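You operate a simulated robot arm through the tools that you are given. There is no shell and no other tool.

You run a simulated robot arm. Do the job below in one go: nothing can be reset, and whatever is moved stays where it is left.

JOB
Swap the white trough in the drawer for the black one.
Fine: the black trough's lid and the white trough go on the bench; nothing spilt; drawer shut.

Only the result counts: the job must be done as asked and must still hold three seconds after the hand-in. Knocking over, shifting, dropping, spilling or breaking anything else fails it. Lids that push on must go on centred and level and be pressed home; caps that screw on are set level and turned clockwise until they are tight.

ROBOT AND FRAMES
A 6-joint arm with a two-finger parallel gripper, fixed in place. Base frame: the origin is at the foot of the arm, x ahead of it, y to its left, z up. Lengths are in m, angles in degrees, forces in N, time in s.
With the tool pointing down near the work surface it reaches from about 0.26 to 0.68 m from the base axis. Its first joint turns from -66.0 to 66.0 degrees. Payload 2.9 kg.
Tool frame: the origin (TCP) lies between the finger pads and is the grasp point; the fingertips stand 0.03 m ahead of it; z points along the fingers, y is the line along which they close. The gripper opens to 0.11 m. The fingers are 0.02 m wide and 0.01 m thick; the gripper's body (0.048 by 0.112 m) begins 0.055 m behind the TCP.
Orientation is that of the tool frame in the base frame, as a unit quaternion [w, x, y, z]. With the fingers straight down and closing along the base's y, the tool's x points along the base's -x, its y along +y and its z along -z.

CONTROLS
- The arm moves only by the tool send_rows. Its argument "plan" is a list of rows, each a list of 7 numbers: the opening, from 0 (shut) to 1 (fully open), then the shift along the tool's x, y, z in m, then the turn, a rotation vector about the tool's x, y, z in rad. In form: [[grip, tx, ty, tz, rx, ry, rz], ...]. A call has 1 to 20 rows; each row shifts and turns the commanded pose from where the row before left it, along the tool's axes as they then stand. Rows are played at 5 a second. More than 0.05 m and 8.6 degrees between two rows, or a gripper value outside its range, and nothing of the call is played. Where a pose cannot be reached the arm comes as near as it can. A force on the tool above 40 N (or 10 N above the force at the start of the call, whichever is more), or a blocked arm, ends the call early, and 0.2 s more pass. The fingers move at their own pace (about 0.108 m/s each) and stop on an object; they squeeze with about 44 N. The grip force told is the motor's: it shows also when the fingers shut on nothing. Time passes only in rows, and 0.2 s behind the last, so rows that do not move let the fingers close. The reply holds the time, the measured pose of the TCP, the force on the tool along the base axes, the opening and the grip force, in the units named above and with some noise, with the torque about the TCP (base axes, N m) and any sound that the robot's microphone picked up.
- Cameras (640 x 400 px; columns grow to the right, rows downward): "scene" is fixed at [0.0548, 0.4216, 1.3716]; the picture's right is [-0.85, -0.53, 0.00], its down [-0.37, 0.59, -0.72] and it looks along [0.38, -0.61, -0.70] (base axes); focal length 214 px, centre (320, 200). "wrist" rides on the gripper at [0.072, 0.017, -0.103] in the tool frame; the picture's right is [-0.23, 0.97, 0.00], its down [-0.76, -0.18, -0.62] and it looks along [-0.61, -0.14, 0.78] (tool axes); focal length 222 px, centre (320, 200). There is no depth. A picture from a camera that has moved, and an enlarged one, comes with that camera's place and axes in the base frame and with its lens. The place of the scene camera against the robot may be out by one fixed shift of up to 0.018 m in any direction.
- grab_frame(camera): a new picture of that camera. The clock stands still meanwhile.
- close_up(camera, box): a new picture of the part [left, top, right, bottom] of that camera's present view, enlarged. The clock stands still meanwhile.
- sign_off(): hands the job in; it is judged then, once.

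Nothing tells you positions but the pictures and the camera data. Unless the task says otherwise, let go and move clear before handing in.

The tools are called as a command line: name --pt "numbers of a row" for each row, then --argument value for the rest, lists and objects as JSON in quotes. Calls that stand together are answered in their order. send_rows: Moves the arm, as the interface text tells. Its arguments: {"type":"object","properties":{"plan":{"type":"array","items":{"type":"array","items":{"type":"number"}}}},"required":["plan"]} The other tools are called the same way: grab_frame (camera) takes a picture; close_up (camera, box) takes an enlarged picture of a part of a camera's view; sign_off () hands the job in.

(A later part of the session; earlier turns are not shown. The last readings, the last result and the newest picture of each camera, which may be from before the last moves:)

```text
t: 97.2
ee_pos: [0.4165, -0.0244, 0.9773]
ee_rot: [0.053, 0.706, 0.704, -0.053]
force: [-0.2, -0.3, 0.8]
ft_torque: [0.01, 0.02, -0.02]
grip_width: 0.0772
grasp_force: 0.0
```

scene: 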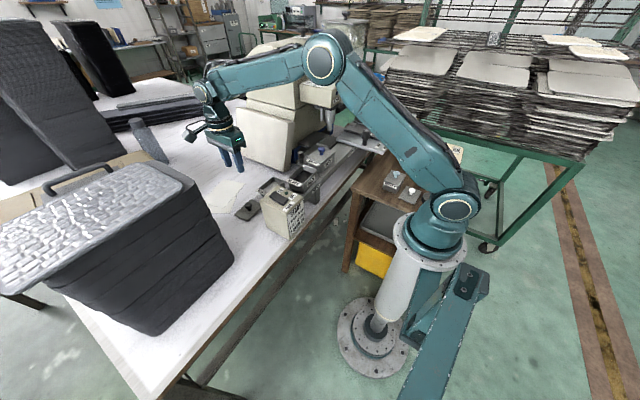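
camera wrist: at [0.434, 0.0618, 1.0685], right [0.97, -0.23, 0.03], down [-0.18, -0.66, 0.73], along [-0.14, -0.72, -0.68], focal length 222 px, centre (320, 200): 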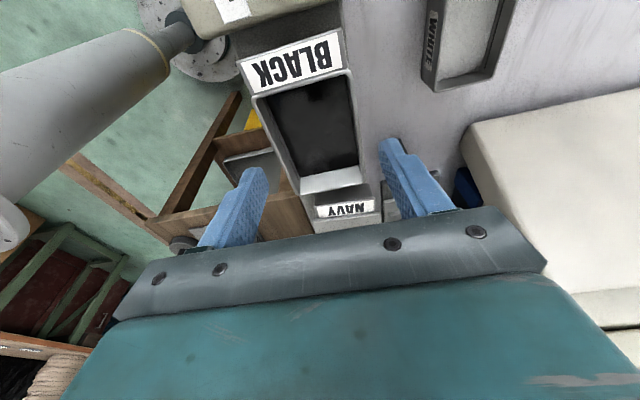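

Centred within a millimetre. I'll descend to grip height.

send_rows --pt "0.7 0.003 0 0.0198 0 0 0" --pt "0.7 0.0028 0 0.0183 0 0 0" --pt "0.7 0 0 0 0 0 0"

close_up --camera "wrist" --box '[200, 0, 440, 220]'

close_up --camera "scene" --box '[275, 140, 335, 200]'

```text
t: 98.0
ee_pos: [0.4174, -0.0238, 0.9394]
ee_rot: [0.053, 0.706, 0.704, -0.053]
force: [0.4, -0.2, -0.1]
ft_torque: [0.03, -0.02, 0.01]
grip_width: 0.077
grasp_force: 0.1
```

```text
1.82 times, centred on (320, 110) of wrist
camera zoom: at [0.4334, 0.0638, 1.0303], right [0.97, -0.23, 0.03], down [-0.18, -0.66, 0.73], along [-0.14, -0.72, -0.68], focal length 404 px, centre (320, 364)
```

zoom: 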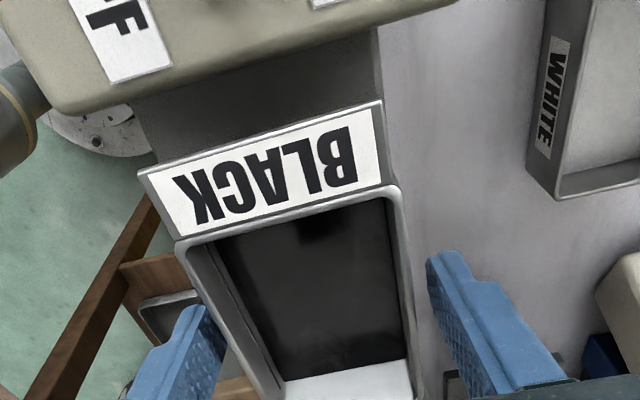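

```text
6.67 times, centred on (305, 170) of scene
camera zoom: at [0.0548, 0.4216, 1.3716], right [-0.85, -0.53, 0.0], down [-0.37, 0.59, -0.72], along [0.38, -0.61, -0.7], focal length 1430 px, centre (420, 400)
```

zoom: 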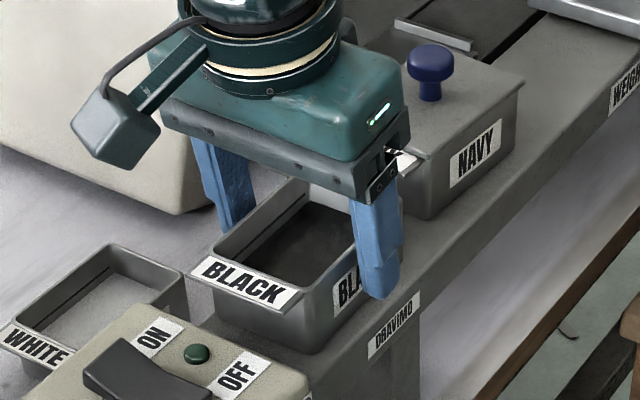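

The fingers straddle the black trough cleanly. I'll close on it.

send_rows --pt "0.3 0 0 0 0 0 0" --pt "0.3 0 0 0 0 0 0" --pt "0.3 0 0 0 0 0 0"

send_rows --pt "0.3 -0.0005 0 -0.003 0 0 0" --pt "0.3 -0.0005 0 -0.003 0 0 0" --pt "0.3 0 0 0 0 0 0"

close_up --camera "scene" --box '[275, 140, 335, 200]'

```text
t: 98.8
ee_pos: [0.4164, -0.0236, 0.9399]
ee_rot: [0.052, 0.707, 0.703, -0.053]
force: [0.2, 0.5, 1.1]
ft_torque: [0.04, -0.06, -0.01]
grip_width: 0.0616
grasp_force: 44.2
```

```text
t: 99.6
ee_pos: [0.4163, -0.0226, 0.947]
ee_rot: [0.052, 0.706, 0.704, -0.054]
force: [0.5, 0.1, -2.7]
ft_torque: [-0.02, -0.03, -0.01]
grip_width: 0.0618
grasp_force: 43.9
```

```text
6.67 times, centred on (305, 170) of scene
camera zoom: at [0.0548, 0.4216, 1.3716], right [-0.85, -0.53, 0.0], down [-0.37, 0.59, -0.72], along [0.38, -0.61, -0.7], focal length 1430 px, centre (420, 400)
```

zoom: 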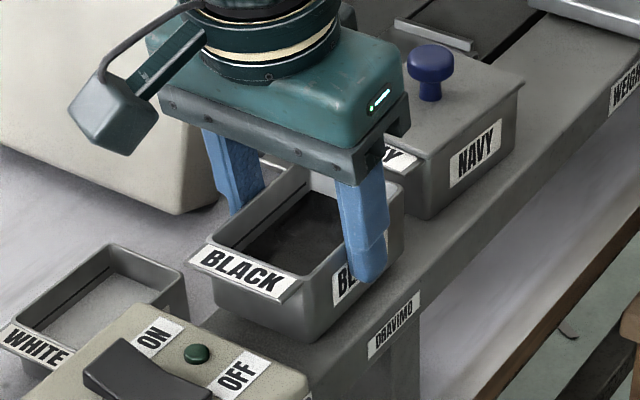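

The black trough (about 0.27 kg) is lifted level. I'll raise it slowly, keeping the paint still.

send_rows --pt "0.3 -0.0009 0 -0.0059 0 0 0" --pt "0.3 -0.0015 0 -0.0099 0 0 0" --pt "0.3 -0.0018 0 -0.0119 0 0 0" --pt "0.3 -0.0018 0 -0.0119 0 0 0" --pt "0.3 -0.0018 0 -0.0119 0 0 0" --pt "0.3 -0.0018 0 -0.0119 0 0 0" --pt "0.3 -0.0015 0 -0.0099 0 0 0" --pt "0.3 -0.0012 0 -0.0079 0 0 0" --pt "0.3 -0.0003 0 -0.002 0 0 0" --pt "0.3 0 0 0 0 0 0"

close_up --camera "scene" --box '[250, 90, 370, 210]'

grab_frame --camera "wrist"

```text
t: 101.8
ee_pos: [0.4172, -0.024, 1.0316]
ee_rot: [0.053, 0.706, 0.704, -0.053]
force: [-0.1, -0.7, -2.4]
ft_torque: [0.03, -0.02, 0.02]
grip_width: 0.0619
grasp_force: 44.3
```

```text
3.33 times, centred on (310, 150) of scene
camera zoom: at [0.0548, 0.4216, 1.3716], right [-0.85, -0.53, 0.0], down [-0.37, 0.59, -0.72], along [0.38, -0.61, -0.7], focal length 715 px, centre (353, 367)
```

zoom: 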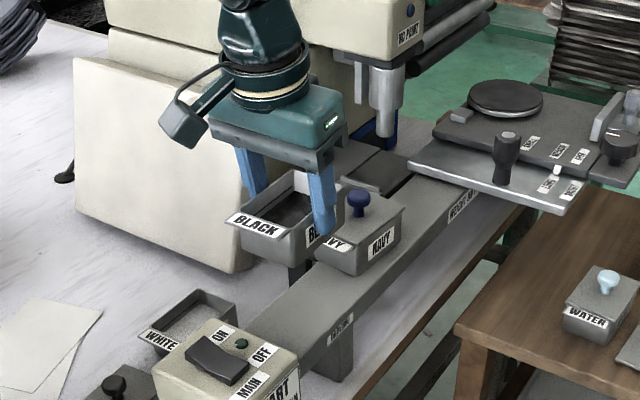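

```text
taken
camera wrist: at [0.4335, 0.0628, 1.122], right [0.97, -0.23, 0.03], down [-0.18, -0.66, 0.73], along [-0.14, -0.72, -0.68], focal length 222 px, centre (320, 200)
```

wrist: 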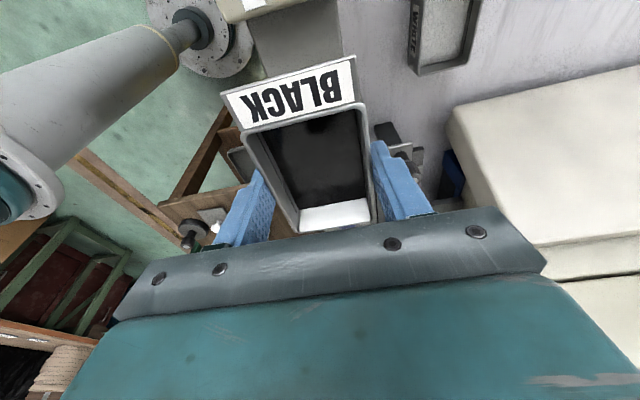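

Level and clear. I'll shift it smoothly to the drawer's x-line, then back along -y over the open drawer.

send_rows --pt "0.3 0 0.005 0 0 0 0" --pt "0.3 0 0.012 0 0 0 0" --pt "0.3 0 0.015 0 0 0 0" --pt "0.3 0 0.015 0 0 0 0" --pt "0.3 0 0.015 0 0 0 0" --pt "0.3 0 0.0135 0 0 0 0" --pt "0.3 0 0.01 0 0 0 0" --pt "0.3 0 0.0048 0 0 0 0" --pt "0.3 0 0 0 0 0 0"

send_rows --pt "0.3 -0.005 0 0.00076 0 0 0" --pt "0.3 -0.012 0 0.00181 0 0 0" --pt "0.3 -0.018 0 0.00272 0 0 0" --pt "0.3 -0.02 0 0.00302 0 0 0" --pt "0.3 -0.02 0 0.00302 0 0 0" --pt "0.3 -0.02 0 0.00302 0 0 0" --pt "0.3 -0.02 0 0.00302 0 0 0" --pt "0.3 -0.015 0 0.00227 0 0 0" --pt "0.3 -0.008 0 0.00121 0 0 0" --pt "0.3 -0.003 0 0.00045 0 0 0" --pt "0.3 0 0 0 0 0 0"

grab_frame --camera "wrist"

close_up --camera "scene" --box '[270, 80, 390, 180]'

```text
t: 103.8
ee_pos: [0.5075, -0.0223, 1.0306]
ee_rot: [0.054, 0.706, 0.704, -0.052]
force: [0.6, 1.0, -1.9]
ft_torque: [-0.02, -0.01, 0.03]
grip_width: 0.0618
grasp_force: 44.1
```

```text
t: 106.2
ee_pos: [0.5058, -0.1677, 1.0314]
ee_rot: [0.054, 0.706, 0.704, -0.054]
force: [0.6, -0.1, -2.5]
ft_torque: [0.05, -0.03, 0.0]
grip_width: 0.0615
grasp_force: 44.2
```

```text
taken
camera wrist: at [0.5226, -0.08, 1.1218], right [0.97, -0.23, 0.03], down [-0.18, -0.66, 0.73], along [-0.14, -0.72, -0.68], focal length 222 px, centre (320, 200)
```

wrist: 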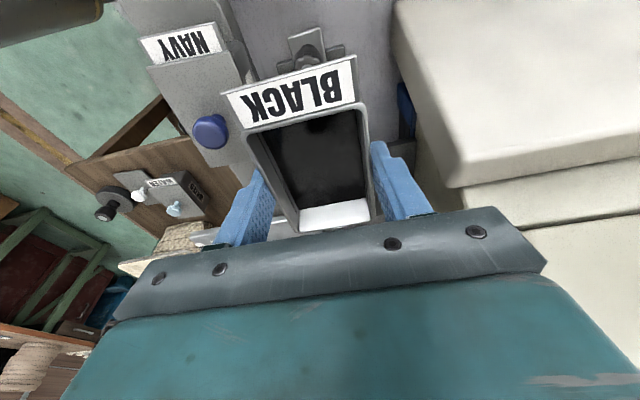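

```text
4.00 times, centred on (330, 130) of scene
camera zoom: at [0.0548, 0.4216, 1.3716], right [-0.85, -0.53, 0.0], down [-0.37, 0.59, -0.72], along [0.38, -0.61, -0.7], focal length 858 px, centre (280, 480)
```

zoom: 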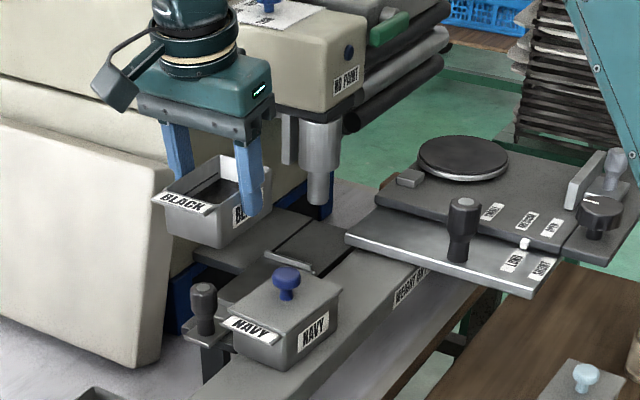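

The trough is over the drawer line. I'll look at the empty tray to plan the set-down.

close_up --camera "scene" --box '[305, 130, 355, 170]'

close_up --camera "wrist" --box '[210, 10, 430, 240]'

```text
10.00 times, centred on (330, 150) of scene
camera zoom: at [0.0548, 0.4216, 1.3716], right [-0.85, -0.53, 0.0], down [-0.37, 0.59, -0.72], along [0.38, -0.61, -0.7], focal length 2145 px, centre (220, 700)
```

zoom: 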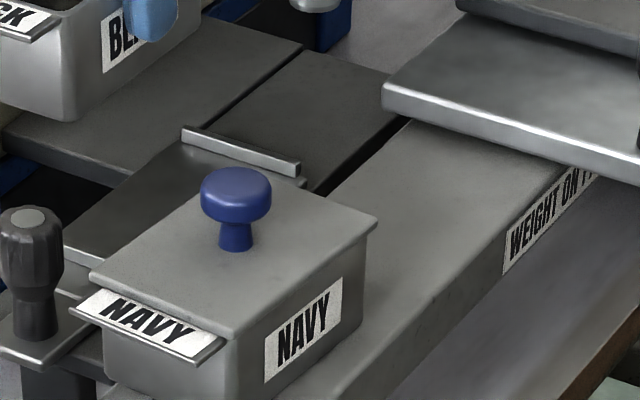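

```text
1.74 times, centred on (320, 125) of wrist
camera zoom: at [0.5226, -0.08, 1.1218], right [0.97, -0.23, 0.03], down [-0.18, -0.66, 0.73], along [-0.14, -0.72, -0.68], focal length 386 px, centre (320, 330)
```

zoom: 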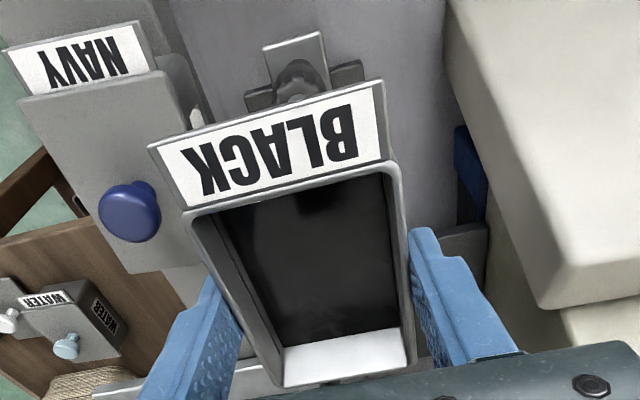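

The tray has low lips front and back. By tracked commands, I need 73.6 mm further -y to reach the exact pose where the white trough was gripped. I'll move there at height and check.

send_rows --pt "0.3 -0.00791 0 0.0012 0 0 0" --pt "0.3 -0.01582 0 0.00239 0 0 0" --pt "0.3 -0.0178 0 0.00269 0 0 0" --pt "0.3 -0.01582 0 0.00239 0 0 0" --pt "0.3 -0.00989 0 0.00149 0 0 0" --pt "0.3 -0.00554 0 0.00084 0 0 0" --pt "0.3 0 0 0 0 0 0"

send_rows --pt "0.3 0.0009 0 0.0059 0 0 0" --pt "0.3 0.0018 0 0.0119 0 0 0" --pt "0.3 0.0021 0 0.0138 0 0 0" --pt "0.3 0.0021 0 0.0138 0 0 0" --pt "0.3 0.0021 0 0.0138 0 0 0" --pt "0.3 0.0018 0 0.0119 0 0 0" --pt "0.3 0.0009 0 0.0059 0 0 0" --pt "0.3 0 0 0 0 0 0"

close_up --camera "scene" --box '[300, 110, 360, 165]'

close_up --camera "wrist" --box '[200, 0, 440, 240]'

```text
t: 107.8
ee_pos: [0.505, -0.2407, 1.032]
ee_rot: [0.053, 0.705, 0.705, -0.053]
force: [0.4, -0.5, -2.6]
ft_torque: [0.01, 0.01, 0.04]
grip_width: 0.0616
grasp_force: 44.3
```

```text
t: 109.6
ee_pos: [0.5055, -0.24, 0.9533]
ee_rot: [0.053, 0.705, 0.705, -0.053]
force: [-0.6, 0.2, -2.6]
ft_torque: [0.02, -0.03, 0.02]
grip_width: 0.0617
grasp_force: 43.9
```

```text
7.27 times, centred on (330, 138) of scene
camera zoom: at [0.0548, 0.4216, 1.3716], right [-0.85, -0.53, 0.0], down [-0.37, 0.59, -0.72], along [0.38, -0.61, -0.7], focal length 1560 px, centre (247, 654)
```

zoom: 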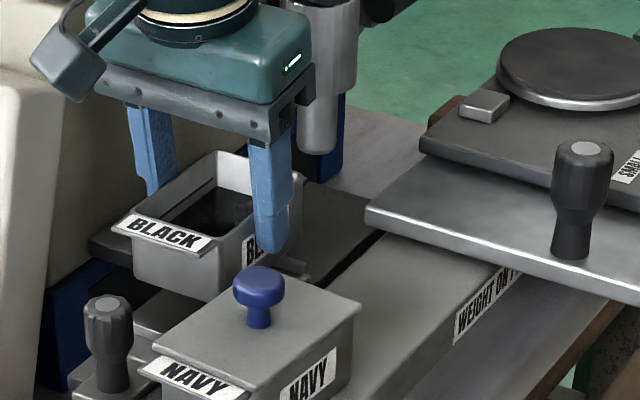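

```text
1.67 times, centred on (320, 120) of wrist
camera zoom: at [0.5218, -0.1523, 1.0441], right [0.97, -0.23, 0.03], down [-0.18, -0.66, 0.73], along [-0.14, -0.72, -0.68], focal length 370 px, centre (320, 333)
```

zoom: 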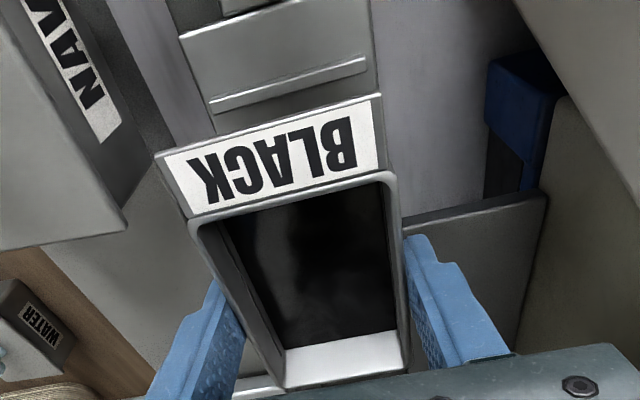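

Everything lines up as it did with the white trough. I'll lower gently in small steps.

send_rows --pt "0.3 0.0008 0 0.0049 0 0 0" --pt "0.3 0.0008 0 0.0049 0 0 0" --pt "0.3 0.0008 0 0.0049 0 0 0" --pt "0.3 0.0006 0 0.004 0 0 0" --pt "0.3 0 0 0 0 0 0"

send_rows --pt "0.3 0.0005 0 0.003 0 0 0" --pt "0.3 0.0004 0 0.003 0 0 0" --pt "0.3 0 0 0 0 0 0"

```text
t: 110.8
ee_pos: [0.5055, -0.2407, 0.9342]
ee_rot: [0.053, 0.706, 0.704, -0.053]
force: [-0.1, 0.5, -2.1]
ft_torque: [0.02, 0.03, 0.02]
grip_width: 0.0616
grasp_force: 44.1
```

```text
t: 111.6
ee_pos: [0.5045, -0.2415, 0.9277]
ee_rot: [0.053, 0.706, 0.704, -0.053]
force: [-0.3, 0.1, -1.9]
ft_torque: [-0.01, 0.01, 0.04]
grip_width: 0.0617
grasp_force: 43.9
```

send_rows --pt "0.3 0.0004 0 0.003 0 0 0" --pt "0.3 0 0 0 0 0 0"

close_up --camera "scene" --box '[305, 120, 345, 160]'

close_up --camera "wrist" --box '[200, 0, 440, 240]'

```text
t: 112.2
ee_pos: [0.5067, -0.2411, 0.9273]
ee_rot: [0.055, 0.706, 0.704, -0.052]
force: [-6.0, -0.4, 17.9]
ft_torque: [0.91, 0.36, 0.26]
grip_width: 0.0615
grasp_force: 44.5
```

```text
10.00 times, centred on (325, 140) of scene
camera zoom: at [0.0543, 0.4217, 1.3716], right [-0.85, -0.53, 0.0], down [-0.37, 0.59, -0.72], along [0.38, -0.61, -0.7], focal length 2145 px, centre (270, 800)
```

zoom: 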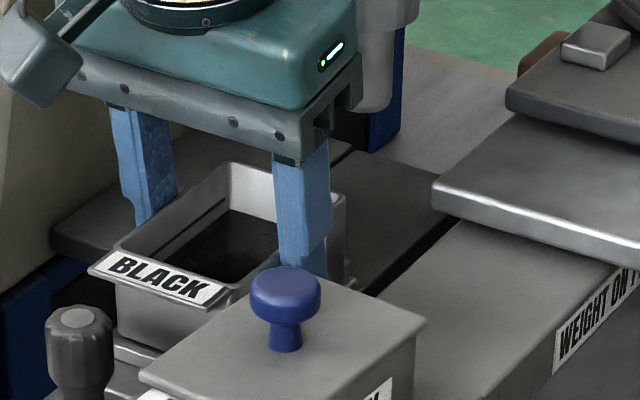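

```text
1.67 times, centred on (320, 120) of wrist
camera zoom: at [0.5222, -0.1541, 1.0178], right [0.97, -0.23, 0.04], down [-0.18, -0.66, 0.73], along [-0.14, -0.72, -0.68], focal length 370 px, centre (320, 333)
```

zoom: 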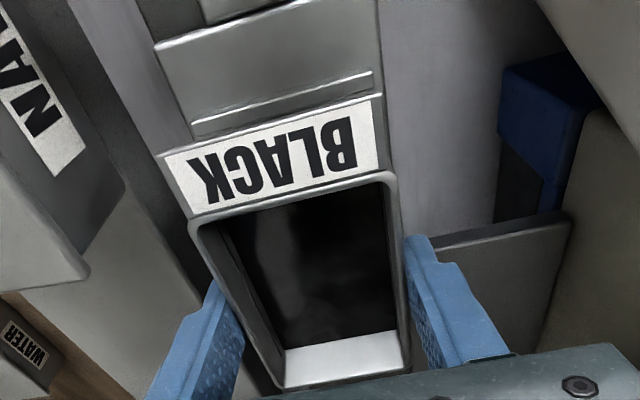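

There's contact at z≈0.927. I need to tell whether it's seated on the tray floor or resting on a lip, so I'll take the same zoom as I had for the seated white trough.

close_up --camera "scene" --box '[300, 110, 360, 165]'

grab_frame --camera "wrist"

```text
7.27 times, centred on (330, 138) of scene
camera zoom: at [0.0543, 0.4217, 1.3716], right [-0.85, -0.53, 0.0], down [-0.37, 0.59, -0.72], along [0.38, -0.61, -0.7], focal length 1560 px, centre (247, 654)
```

zoom: 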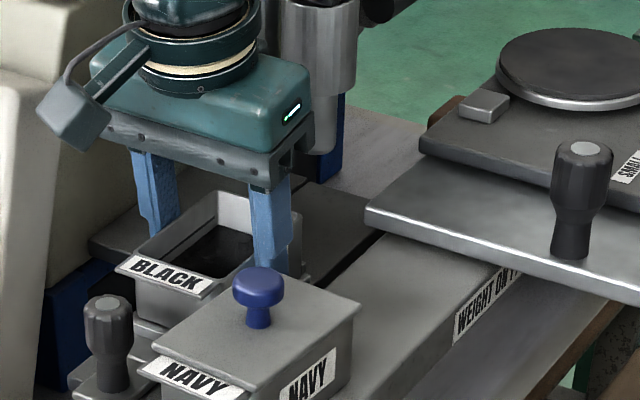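

```text
taken
camera wrist: at [0.5222, -0.1541, 1.0178], right [0.97, -0.23, 0.04], down [-0.18, -0.66, 0.73], along [-0.14, -0.72, -0.68], focal length 222 px, centre (320, 200)
```

wrist: 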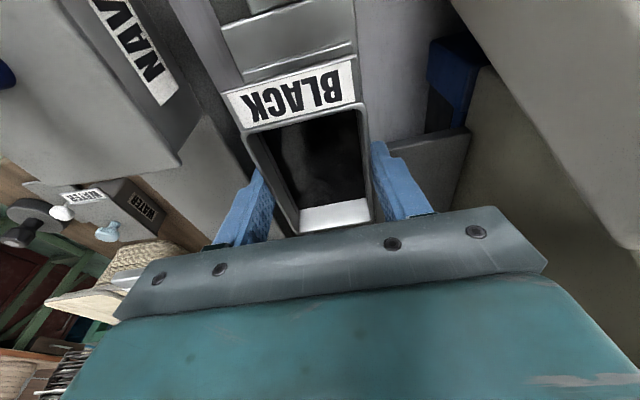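

Comparing the two pictures, the black trough's flap is at the same height as the white one's was when seated, perhaps 3 mm farther back. I'll take the same 10× view to compare all the rim corners for tilt.

close_up --camera "scene" --box '[308, 125, 358, 165]'

close_up --camera "scene" --box '[298, 132, 328, 162]'

```text
10.00 times, centred on (333, 145) of scene
camera zoom: at [0.0543, 0.4217, 1.3716], right [-0.85, -0.53, 0.0], down [-0.37, 0.59, -0.72], along [0.38, -0.61, -0.7], focal length 2145 px, centre (190, 750)
```

zoom: 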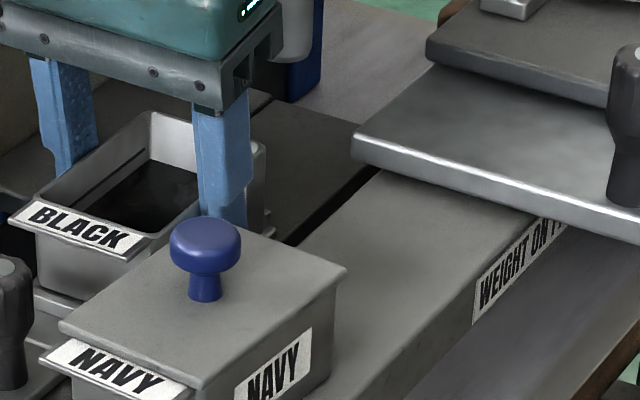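

```text
13.33 times, centred on (313, 147) of scene
camera zoom: at [0.0543, 0.4217, 1.3716], right [-0.85, -0.53, 0.0], down [-0.37, 0.59, -0.72], along [0.38, -0.61, -0.7], focal length 2860 px, centre (413, 907)
```

zoom: 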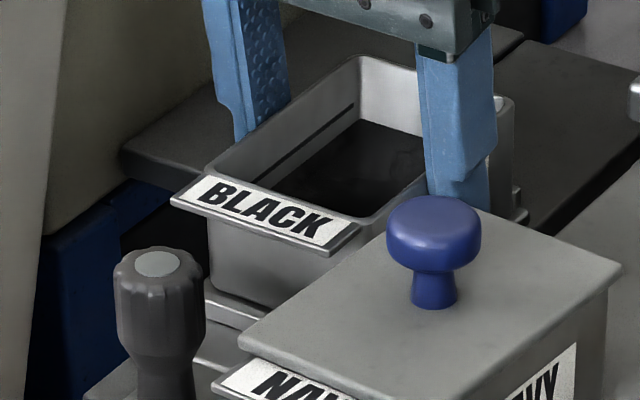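

The black trough is gripped slightly higher than the white was and sits about 3 mm too far back. I'll lift 4 mm, shift +3 mm in y and +1 mm in x, and lower again so it matches the white trough's seat.

send_rows --pt "0.3 -0.0006 0 -0.004 0 0 0" --pt "0.3 0.00297 0.001 -0.00045 0 0 0" --pt "0.3 0 0 0 0 0 0"

send_rows --pt "0.3 0.0003 0 0.002 0 0 0" --pt "0.3 0 0 0 0 0 0"

send_rows --pt "0.3 0.0002 0 0.0015 0 0 0" --pt "0.3 0 0 0 0 0 0"

```text
t: 113.0
ee_pos: [0.5072, -0.2382, 0.9285]
ee_rot: [0.053, 0.706, 0.705, -0.053]
force: [0.5, -0.2, -2.9]
ft_torque: [-0.03, -0.01, -0.01]
grip_width: 0.0614
grasp_force: 43.8
```

```text
t: 113.6
ee_pos: [0.5073, -0.237, 0.9283]
ee_rot: [0.053, 0.707, 0.704, -0.054]
force: [0.8, -0.2, -3.2]
ft_torque: [-0.03, 0.01, -0.01]
grip_width: 0.0615
grasp_force: 44.2
```

```text
t: 114.2
ee_pos: [0.507, -0.237, 0.9259]
ee_rot: [0.055, 0.706, 0.704, -0.052]
force: [-4.1, 0.5, 13.9]
ft_torque: [0.67, 0.17, 0.17]
grip_width: 0.0615
grasp_force: 44.2
```

Contact at the same height as before, so this is probably the tray floor. I'll compare against the white trough's seated picture again.

close_up --camera "scene" --box '[308, 125, 358, 165]'

close_up --camera "wrist" --box '[200, 0, 480, 230]'

```text
10.00 times, centred on (333, 145) of scene
camera zoom: at [0.0545, 0.4217, 1.3716], right [-0.85, -0.53, 0.0], down [-0.37, 0.59, -0.72], along [0.38, -0.61, -0.7], focal length 2145 px, centre (190, 750)
```

zoom: 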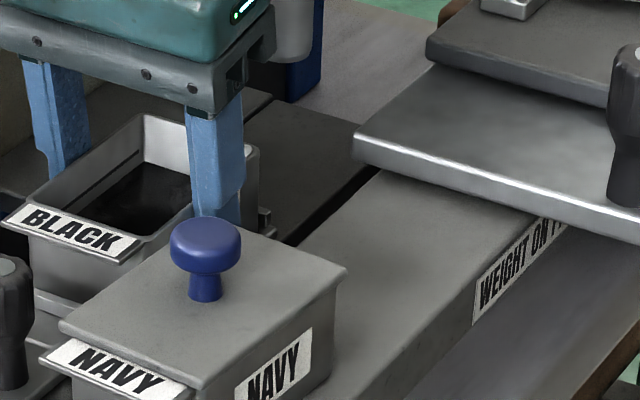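

```text
1.74 times, centred on (340, 115) of wrist
camera zoom: at [0.5234, -0.1508, 1.0178], right [0.97, -0.23, 0.04], down [-0.18, -0.66, 0.73], along [-0.14, -0.72, -0.68], focal length 386 px, centre (285, 348)
```

zoom: 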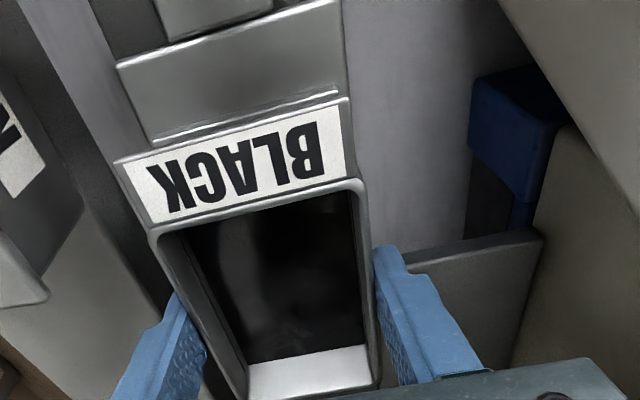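

It now coincides with where the white trough sat, within about 2 mm and with the front edge on the tray. I'll ease the pressure and release so it settles flat.

send_rows --pt "0.3 -0.0001 0 -0.0006 0 0 0" --pt "0.3 0 0 0 0 0 0"

send_rows --pt "0.62 0 0 0 0 0 0" --pt "0.7 0 0 0 0 0 0" --pt "0.7 0 0 0 0 0 0"

close_up --camera "scene" --box '[308, 125, 358, 165]'

close_up --camera "wrist" --box '[200, 0, 480, 230]'

```text
t: 114.8
ee_pos: [0.5063, -0.2381, 0.9277]
ee_rot: [0.053, 0.706, 0.704, -0.053]
force: [-0.9, -0.9, 12.5]
ft_torque: [0.52, -0.05, -0.01]
grip_width: 0.0617
grasp_force: 43.9
```

```text
t: 115.6
ee_pos: [0.5062, -0.2385, 0.9262]
ee_rot: [0.053, 0.705, 0.705, -0.053]
force: [-1.1, 0.0, -0.7]
ft_torque: [0.0, 0.01, 0.02]
grip_width: 0.077
grasp_force: 0.0
```

```text
10.00 times, centred on (333, 145) of scene
camera zoom: at [0.0548, 0.4216, 1.3716], right [-0.85, -0.53, 0.0], down [-0.37, 0.59, -0.72], along [0.38, -0.61, -0.7], focal length 2145 px, centre (190, 750)
```

zoom: 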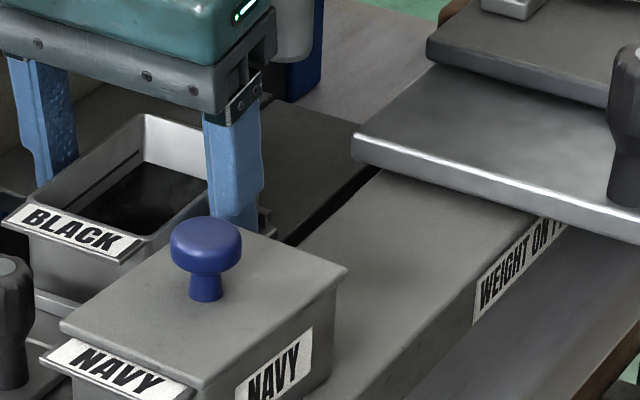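

```text
1.74 times, centred on (340, 115) of wrist
camera zoom: at [0.5232, -0.1508, 1.0171], right [0.97, -0.23, 0.03], down [-0.18, -0.66, 0.73], along [-0.14, -0.72, -0.68], focal length 386 px, centre (285, 348)
```

zoom: 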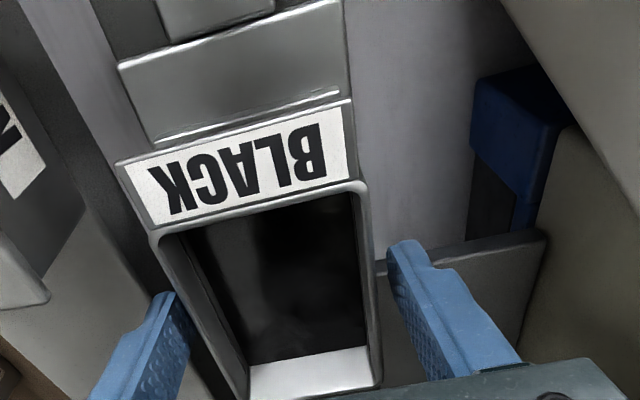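

Released with no visible disturbance. I'll rise straight up and compare the seat with the earlier white-trough picture.

send_rows --pt "0.7 -0.0015 0 -0.0099 0 0 0" --pt "0.7 -0.003 0 -0.0198 0 0 0" --pt "0.7 -0.004 0 -0.0247 0 0 0" --pt "0.7 -0.0037 0 -0.0247 0 0 0" --pt "0.7 0.03 0 -0.0045 0 0 0" --pt "0.7 0.035 0 -0.0053 0 0 0" --pt "0.7 0.035 0 -0.0053 0 0 0" --pt "0.7 0 0 0 0 0 0"

close_up --camera "scene" --box '[308, 125, 358, 165]'

grab_frame --camera "wrist"

close_up --camera "wrist" --box '[260, 60, 400, 230]'

```text
t: 117.4
ee_pos: [0.5075, -0.1341, 1.0102]
ee_rot: [0.053, 0.707, 0.704, -0.052]
force: [-0.3, 0.0, 0.1]
ft_torque: [-0.02, -0.04, 0.04]
grip_width: 0.0771
grasp_force: 0.0
```

```text
10.00 times, centred on (333, 145) of scene
camera zoom: at [0.0548, 0.4216, 1.3716], right [-0.85, -0.53, 0.0], down [-0.37, 0.59, -0.72], along [0.38, -0.61, -0.7], focal length 2145 px, centre (190, 750)
```

zoom: 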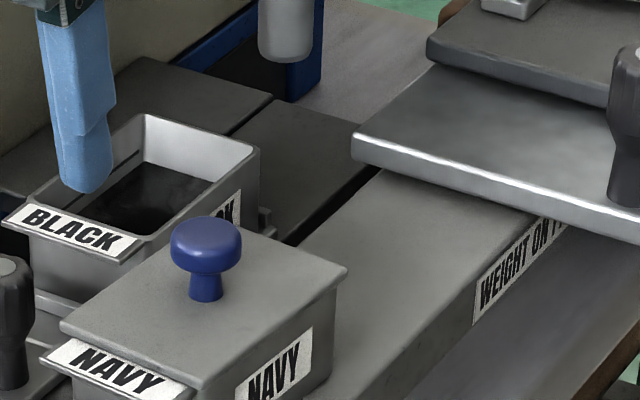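

```text
taken
camera wrist: at [0.5232, -0.046, 1.0998], right [0.97, -0.23, 0.03], down [-0.18, -0.66, 0.73], along [-0.14, -0.72, -0.68], focal length 222 px, centre (320, 200)
```

wrist: 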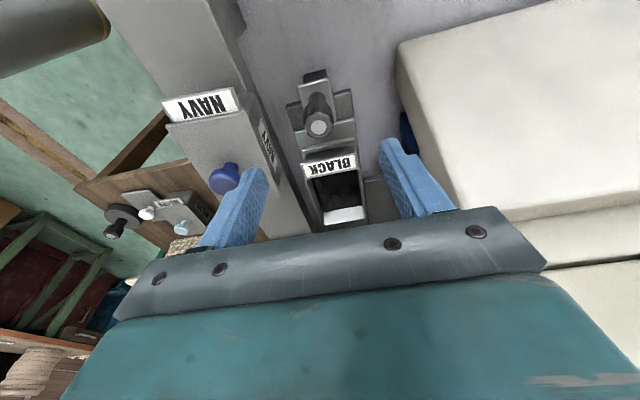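

```text
2.35 times, centred on (330, 145) of wrist
camera zoom: at [0.5232, -0.046, 1.0998], right [0.97, -0.23, 0.03], down [-0.18, -0.66, 0.73], along [-0.14, -0.72, -0.68], focal length 523 px, centre (296, 329)
```

zoom: 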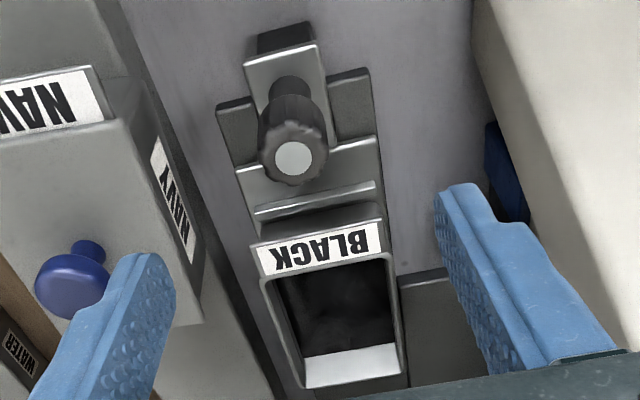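

The black trough sits exactly where the white one did, level. Now I'll re-grip the drawer handle to push the drawer shut.

send_rows --pt "0.42 -0.0025 -0.0002 0.0004 0 0 0" --pt "0.42 0 0 0 0 0 0" --pt "0.42 0.0035 0 0.0232 0 0 0" --pt "0.42 0.0035 0 0.0232 0 0 0" --pt "0.42 0.0035 0 0.0232 0 0 0" --pt "0.42 0.0035 0 0.0232 0 0 0" --pt "0.42 0 0 0 0 0 0"

close_up --camera "wrist" --box '[220, 60, 440, 230]'

close_up --camera "scene" --box '[290, 110, 360, 180]'

```text
t: 119.0
ee_pos: [0.5085, -0.1366, 0.9093]
ee_rot: [0.053, 0.706, 0.704, -0.053]
force: [0.8, 0.3, -0.4]
ft_torque: [-0.03, 0.0, -0.01]
grip_width: 0.0462
grasp_force: 0.0
```

```text
2.35 times, centred on (330, 145) of wrist
camera zoom: at [0.5256, -0.0505, 1.0017], right [0.97, -0.23, 0.03], down [-0.18, -0.66, 0.73], along [-0.14, -0.72, -0.68], focal length 523 px, centre (296, 329)
```

zoom: 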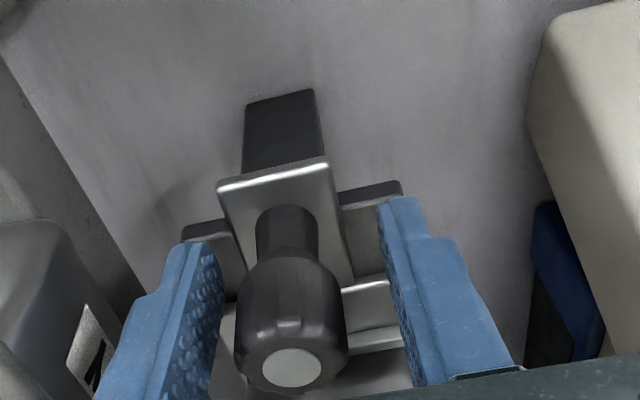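

```text
5.71 times, centred on (325, 145) of scene
camera zoom: at [0.0548, 0.4216, 1.3716], right [-0.85, -0.53, 0.0], down [-0.37, 0.59, -0.72], along [0.38, -0.61, -0.7], focal length 1226 px, centre (291, 514)
```

zoom: 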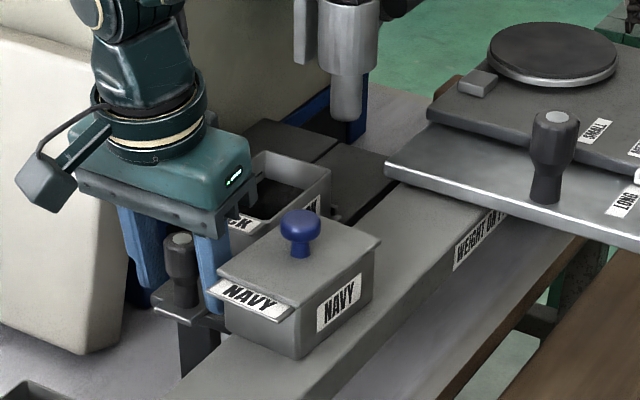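

No contact; the handle is between the fingers. A small trim up, then close.

send_rows --pt "0.42 -0.0006 -0.001 -0.004 0 0 0" --pt "0.1 0 0 0 0 0 0" --pt "0.1 0 0 0 0 0 0" --pt "0.1 0 0 0 0 0 0"

```text
t: 120.0
ee_pos: [0.5077, -0.1384, 0.9157]
ee_rot: [0.053, 0.706, 0.704, -0.053]
force: [1.3, -0.7, -2.7]
ft_torque: [-0.09, -0.07, -0.03]
grip_width: 0.025
grasp_force: 45.6
```

Gripped. I'll push the drawer in slowly so the paint stays calm, watching side forces.

send_rows --pt "0.1 -0.00396 0 0.0006 0 0 0" --pt "0.1 -0.00791 -0.0001 0.0012 0 0 0" --pt "0.1 -0.00791 -0.0001 0.0012 0 0 0" --pt "0.1 -0.00494 0 0.00075 0 0 0" --pt "0.1 0 0 0 0 0 0"

close_up --camera "scene" --box '[290, 100, 370, 180]'

```text
t: 121.2
ee_pos: [0.5076, -0.1624, 0.9164]
ee_rot: [0.054, 0.705, 0.705, -0.053]
force: [16.3, 0.4, -14.7]
ft_torque: [0.07, -0.14, 0.07]
grip_width: 0.0255
grasp_force: 45.3
```

```text
5.00 times, centred on (330, 140) of scene
camera zoom: at [0.0554, 0.4215, 1.3716], right [-0.85, -0.53, 0.0], down [-0.37, 0.59, -0.72], along [0.38, -0.61, -0.7], focal length 1072 px, centre (270, 500)
```

zoom: 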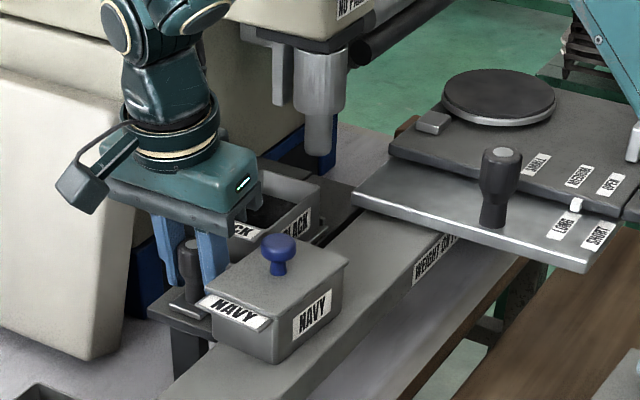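

send_rows --pt "0.1 0.0001 0.0008 0.0008 0 0 0" --pt "0.1 0 0 0 0 0 0"

send_rows --pt "0.1 -0.00396 0 0.0006 0 0 0" --pt "0.1 -0.00791 0 0.0012 0 0 0" --pt "0.1 -0.00396 0 0.0006 0 0 0" --pt "0.1 0 0 0 0 0 0"

```text
t: 121.8
ee_pos: [0.5063, -0.1649, 0.9164]
ee_rot: [0.053, 0.706, 0.704, -0.054]
force: [8.6, 0.4, -6.6]
ft_torque: [0.39, 0.02, 0.13]
grip_width: 0.0254
grasp_force: 45.2
```

```text
t: 122.8
ee_pos: [0.5074, -0.1799, 0.9148]
ee_rot: [0.054, 0.707, 0.703, -0.053]
force: [11.6, 0.0, -3.5]
ft_torque: [0.36, -0.08, -0.03]
grip_width: 0.0254
grasp_force: 45.1
```

send_rows --pt "0.1 -0.00396 0.0006 0.0006 0 0 0" --pt "0.1 -0.00791 0 0.0012 0 0 0" --pt "0.1 -0.00791 0 0.0012 0 0 0" --pt "0.1 0 0 0 0 0 0"

close_up --camera "scene" --box '[290, 100, 370, 180]'

```text
t: 123.8
ee_pos: [0.5064, -0.2003, 0.9159]
ee_rot: [0.053, 0.707, 0.704, -0.054]
force: [4.4, -0.7, -8.7]
ft_torque: [-0.82, -0.01, -0.12]
grip_width: 0.0253
grasp_force: 44.8
```

```text
5.00 times, centred on (330, 140) of scene
camera zoom: at [0.055, 0.4216, 1.3716], right [-0.85, -0.53, 0.0], down [-0.37, 0.59, -0.72], along [0.38, -0.61, -0.7], focal length 1072 px, centre (270, 500)
```

zoom: 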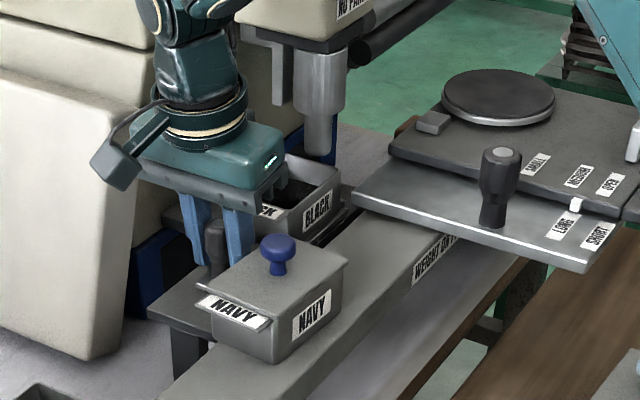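

Going well. The wheel tip passes above the rim. I'll continue toward the closed position at y≈-0.2365.

send_rows --pt "0.1 -0.00593 0.0002 0.0013 0 0 0" --pt "0.1 -0.00791 0 0.0014 0 0 0" --pt "0.1 -0.00593 0 0.001 0 0 0" --pt "0.1 0 0 0 0 0 0"

close_up --camera "scene" --box '[290, 90, 370, 170]'

```text
t: 124.8
ee_pos: [0.5072, -0.2205, 0.9165]
ee_rot: [0.052, 0.706, 0.704, -0.054]
force: [-8.3, 0.8, -2.6]
ft_torque: [0.42, 0.12, 0.1]
grip_width: 0.0251
grasp_force: 44.9
```

```text
5.00 times, centred on (330, 130) of scene
camera zoom: at [0.0546, 0.4216, 1.3716], right [-0.85, -0.53, 0.0], down [-0.37, 0.59, -0.72], along [0.38, -0.61, -0.7], focal length 1072 px, centre (270, 550)
```

zoom: 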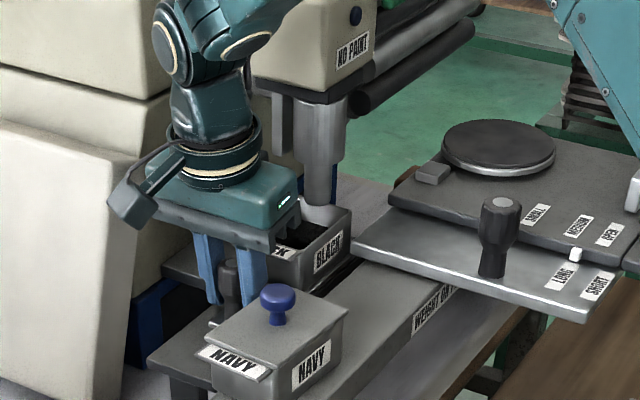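

send_rows --pt "0.1 -0.00593 -0.0005 0.0009 0 0 0" --pt "0.1 -0.00593 0 0.0009 0 0 0" --pt "0.1 0 0 0 0 0 0"

send_rows --pt "0.1 -0.00297 -0.0002 0.00045 0 0 0" --pt "0.1 0 0 0 0 0 0"

send_rows --pt "0.1 -0.00198 0 0.0003 0 0 0" --pt "0.1 0 0 0 0 0 0"

```text
t: 125.6
ee_pos: [0.5075, -0.232, 0.915]
ee_rot: [0.054, 0.707, 0.703, -0.054]
force: [-16.4, -0.9, 10.0]
ft_torque: [1.15, 0.17, -0.04]
grip_width: 0.0253
grasp_force: 45.3
```

```text
t: 126.2
ee_pos: [0.5077, -0.2339, 0.9157]
ee_rot: [0.054, 0.706, 0.704, -0.053]
force: [-14.7, 0.2, 15.8]
ft_torque: [0.47, 0.1, 0.01]
grip_width: 0.0255
grasp_force: 44.9
```

```text
t: 126.8
ee_pos: [0.5064, -0.2367, 0.9159]
ee_rot: [0.054, 0.706, 0.704, -0.053]
force: [-12.4, -0.2, 19.9]
ft_torque: [-0.25, 0.08, -0.01]
grip_width: 0.0255
grasp_force: 45.2
```

send_rows --pt "0.1 -0.0002 -0.0007 -0.0011 0 0 0" --pt "0.1 0 0 0 0 0 0"

send_rows --pt "0.1 -0.00148 0 0.00022 0 0 0" --pt "0.1 0 0 0 0 0 0"

send_rows --pt "0.1 -0.00148 0 0.00022 0 0 0" --pt "0.1 0 0 0 0 0 0"

close_up --camera "scene" --box '[290, 90, 370, 170]'

```text
t: 127.4
ee_pos: [0.5068, -0.2366, 0.9166]
ee_rot: [0.054, 0.706, 0.705, -0.052]
force: [7.7, -2.7, -0.7]
ft_torque: [-0.86, -0.21, -0.16]
grip_width: 0.0253
grasp_force: 45.0
```

```text
t: 128.0
ee_pos: [0.5068, -0.2383, 0.915]
ee_rot: [0.054, 0.705, 0.705, -0.052]
force: [15.5, 0.6, -5.4]
ft_torque: [-0.91, -0.19, 0.09]
grip_width: 0.025
grasp_force: 45.4
```

```text
t: 128.6
ee_pos: [0.5072, -0.2374, 0.9154]
ee_rot: [0.052, 0.704, 0.706, -0.051]
force: [21.8, 12.8, -6.9]
ft_torque: [-0.53, -0.17, 0.0]
grip_width: 0.0253
grasp_force: 45.2
```

```text
5.00 times, centred on (330, 130) of scene
camera zoom: at [0.0554, 0.4219, 1.3714], right [-0.85, -0.53, 0.0], down [-0.37, 0.59, -0.72], along [0.38, -0.61, -0.7], focal length 1072 px, centre (270, 550)
```

zoom: 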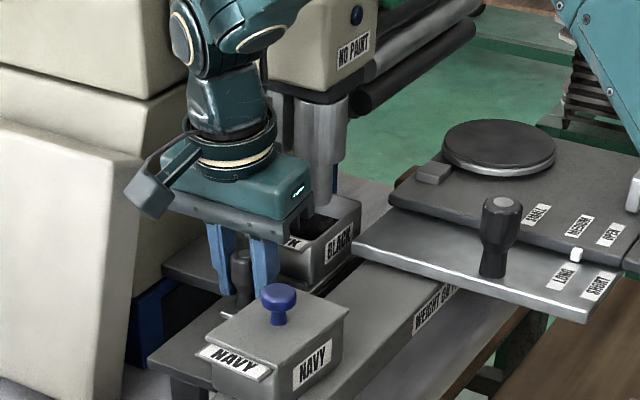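

The drawer has met its stop (12.8 N). I'll relieve the side load, then let go of the handle.

send_rows --pt "0.1 0.0002 0.001 0.0003 0 0 0" --pt "0.1 0 0 0 0 0 0"

send_rows --pt "0.3 0 0 0 0 0 0" --pt "0.42 0 0 0 0 0 0" --pt "0.42 0 0 0 0 0 0"

close_up --camera "wrist" --box '[220, 90, 440, 230]'

```text
t: 129.2
ee_pos: [0.5067, -0.238, 0.9159]
ee_rot: [0.052, 0.706, 0.705, -0.053]
force: [9.0, 19.2, 3.3]
ft_torque: [0.32, 0.08, 0.03]
grip_width: 0.0252
grasp_force: 45.6
```

```text
t: 130.0
ee_pos: [0.507, -0.2398, 0.9158]
ee_rot: [0.053, 0.706, 0.704, -0.054]
force: [-0.6, -0.2, -0.2]
ft_torque: [-0.03, -0.01, 0.03]
grip_width: 0.046
grasp_force: 0.1
```

```text
2.86 times, centred on (330, 160) of wrist
camera zoom: at [0.5235, -0.1536, 1.0063], right [0.97, -0.23, 0.03], down [-0.18, -0.66, 0.73], along [-0.14, -0.72, -0.68], focal length 635 px, centre (291, 314)
```

zoom: 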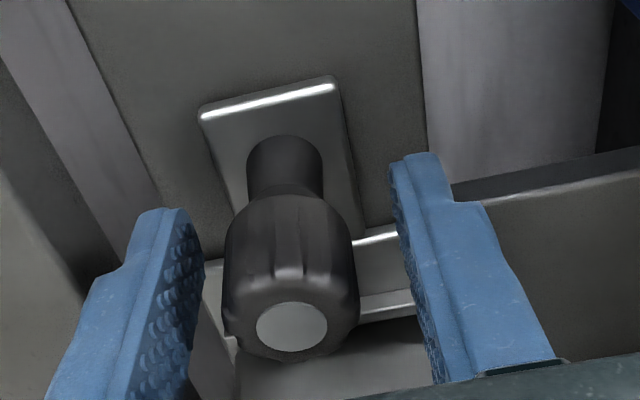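

Released, no force. I'll rise clear of the handle and back away toward +y, then inspect everything.

send_rows --pt "0.42 -0.0015 0 -0.0099 0 0 0" --pt "0.42 -0.003 0 -0.0198 0 0 0" --pt "0.42 -0.0045 0 -0.0297 0 0 0" --pt "0.42 -0.0045 0 -0.0297 0 0 0" --pt "0.42 0.03 0 -0.0045 0 0 0" --pt "0.42 0.035 0 -0.0053 0 0 0" --pt "0.42 0.035 0 -0.0053 0 0 0" --pt "0.42 0.03 0 -0.0045 0 0 0" --pt "0.42 0 0 0 0 0 0"

grab_frame --camera "scene"

close_up --camera "scene" --box '[300, 100, 360, 165]'

grab_frame --camera "wrist"

```text
t: 132.0
ee_pos: [0.5075, -0.1069, 1.0067]
ee_rot: [0.053, 0.706, 0.704, -0.053]
force: [0.4, 0.3, 0.0]
ft_torque: [0.04, 0.03, -0.03]
grip_width: 0.0463
grasp_force: 0.0
```

```text
taken
```

scene: 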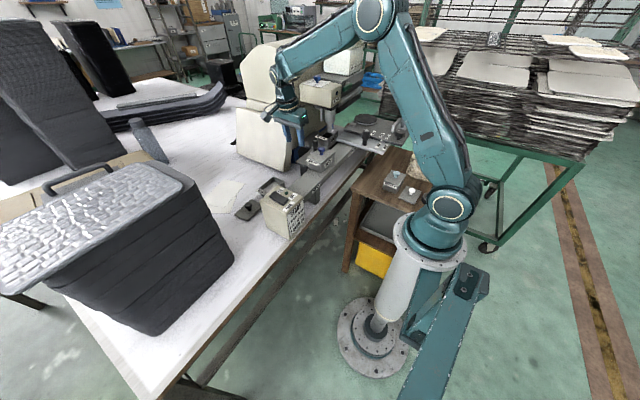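

```text
6.15 times, centred on (330, 132) of scene
camera zoom: at [0.0548, 0.4216, 1.3716], right [-0.85, -0.53, 0.0], down [-0.37, 0.59, -0.72], along [0.38, -0.61, -0.7], focal length 1320 px, centre (258, 615)
```

zoom: 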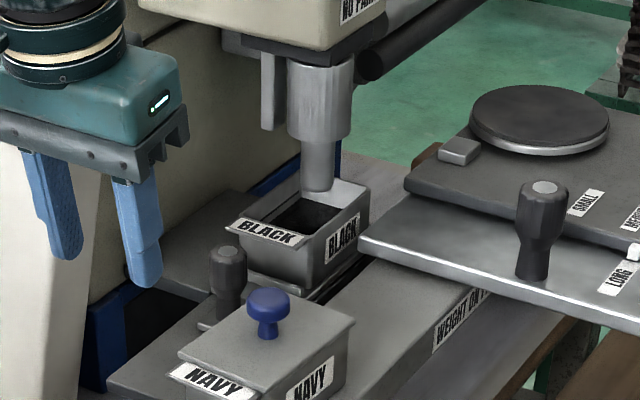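

```text
taken
camera wrist: at [0.5239, -0.0204, 1.0976], right [0.97, -0.23, 0.03], down [-0.18, -0.66, 0.73], along [-0.14, -0.72, -0.68], focal length 222 px, centre (320, 200)
```

wrist: 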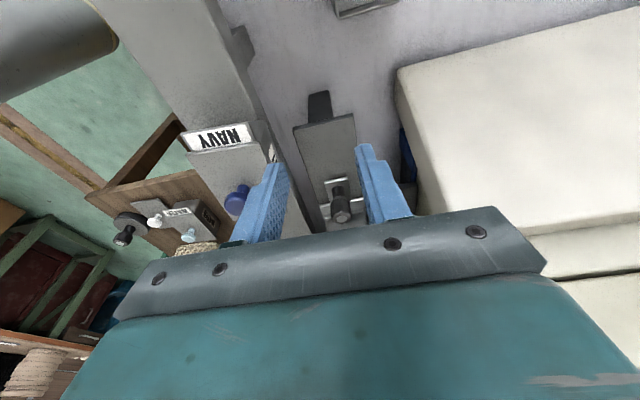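

The black trough is in the shut drawer under the wheel. I'll compare with the very first picture for full closure and check for drips and the items on the bench.

close_up --camera "scene" --box '[305, 110, 350, 165]'

close_up --camera "scene" --box '[220, 140, 340, 240]'

close_up --camera "scene" --box '[310, 100, 390, 150]'

```text
7.27 times, centred on (328, 138) of scene
camera zoom: at [0.0548, 0.4216, 1.3716], right [-0.85, -0.53, 0.0], down [-0.37, 0.59, -0.72], along [0.38, -0.61, -0.7], focal length 1560 px, centre (266, 654)
```

zoom: 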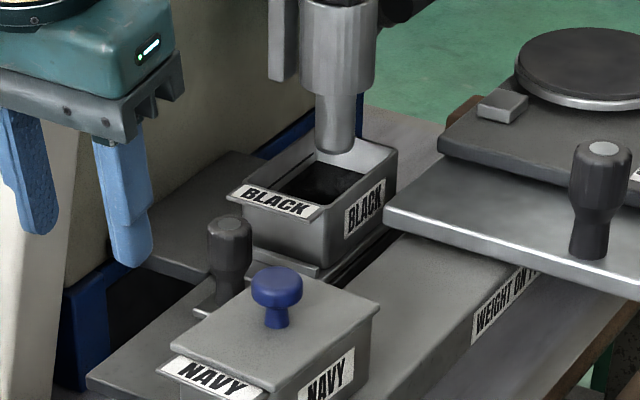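

```text
4.00 times, centred on (280, 190) of scene
camera zoom: at [0.0548, 0.4216, 1.3716], right [-0.85, -0.53, 0.0], down [-0.37, 0.59, -0.72], along [0.38, -0.61, -0.7], focal length 858 px, centre (480, 240)
```

zoom: 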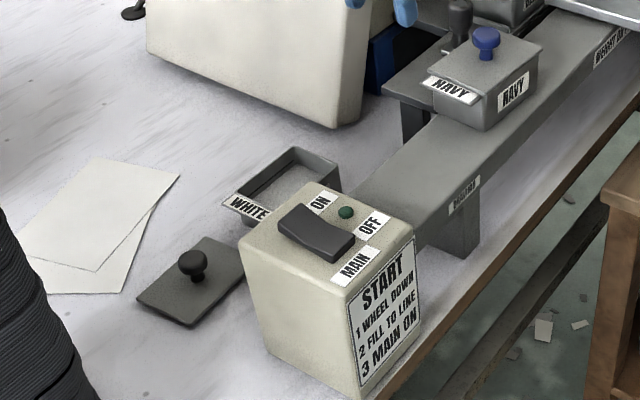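

```text
8.00 times, centred on (350, 125) of scene
camera zoom: at [0.0548, 0.4216, 1.3716], right [-0.85, -0.53, 0.0], down [-0.37, 0.59, -0.72], along [0.38, -0.61, -0.7], focal length 1716 px, centre (80, 800)
```

zoom: 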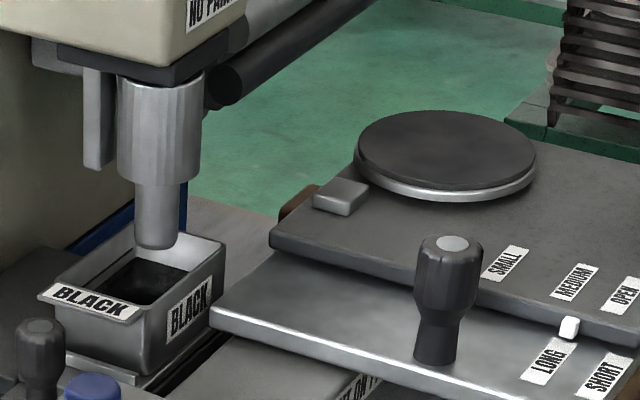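

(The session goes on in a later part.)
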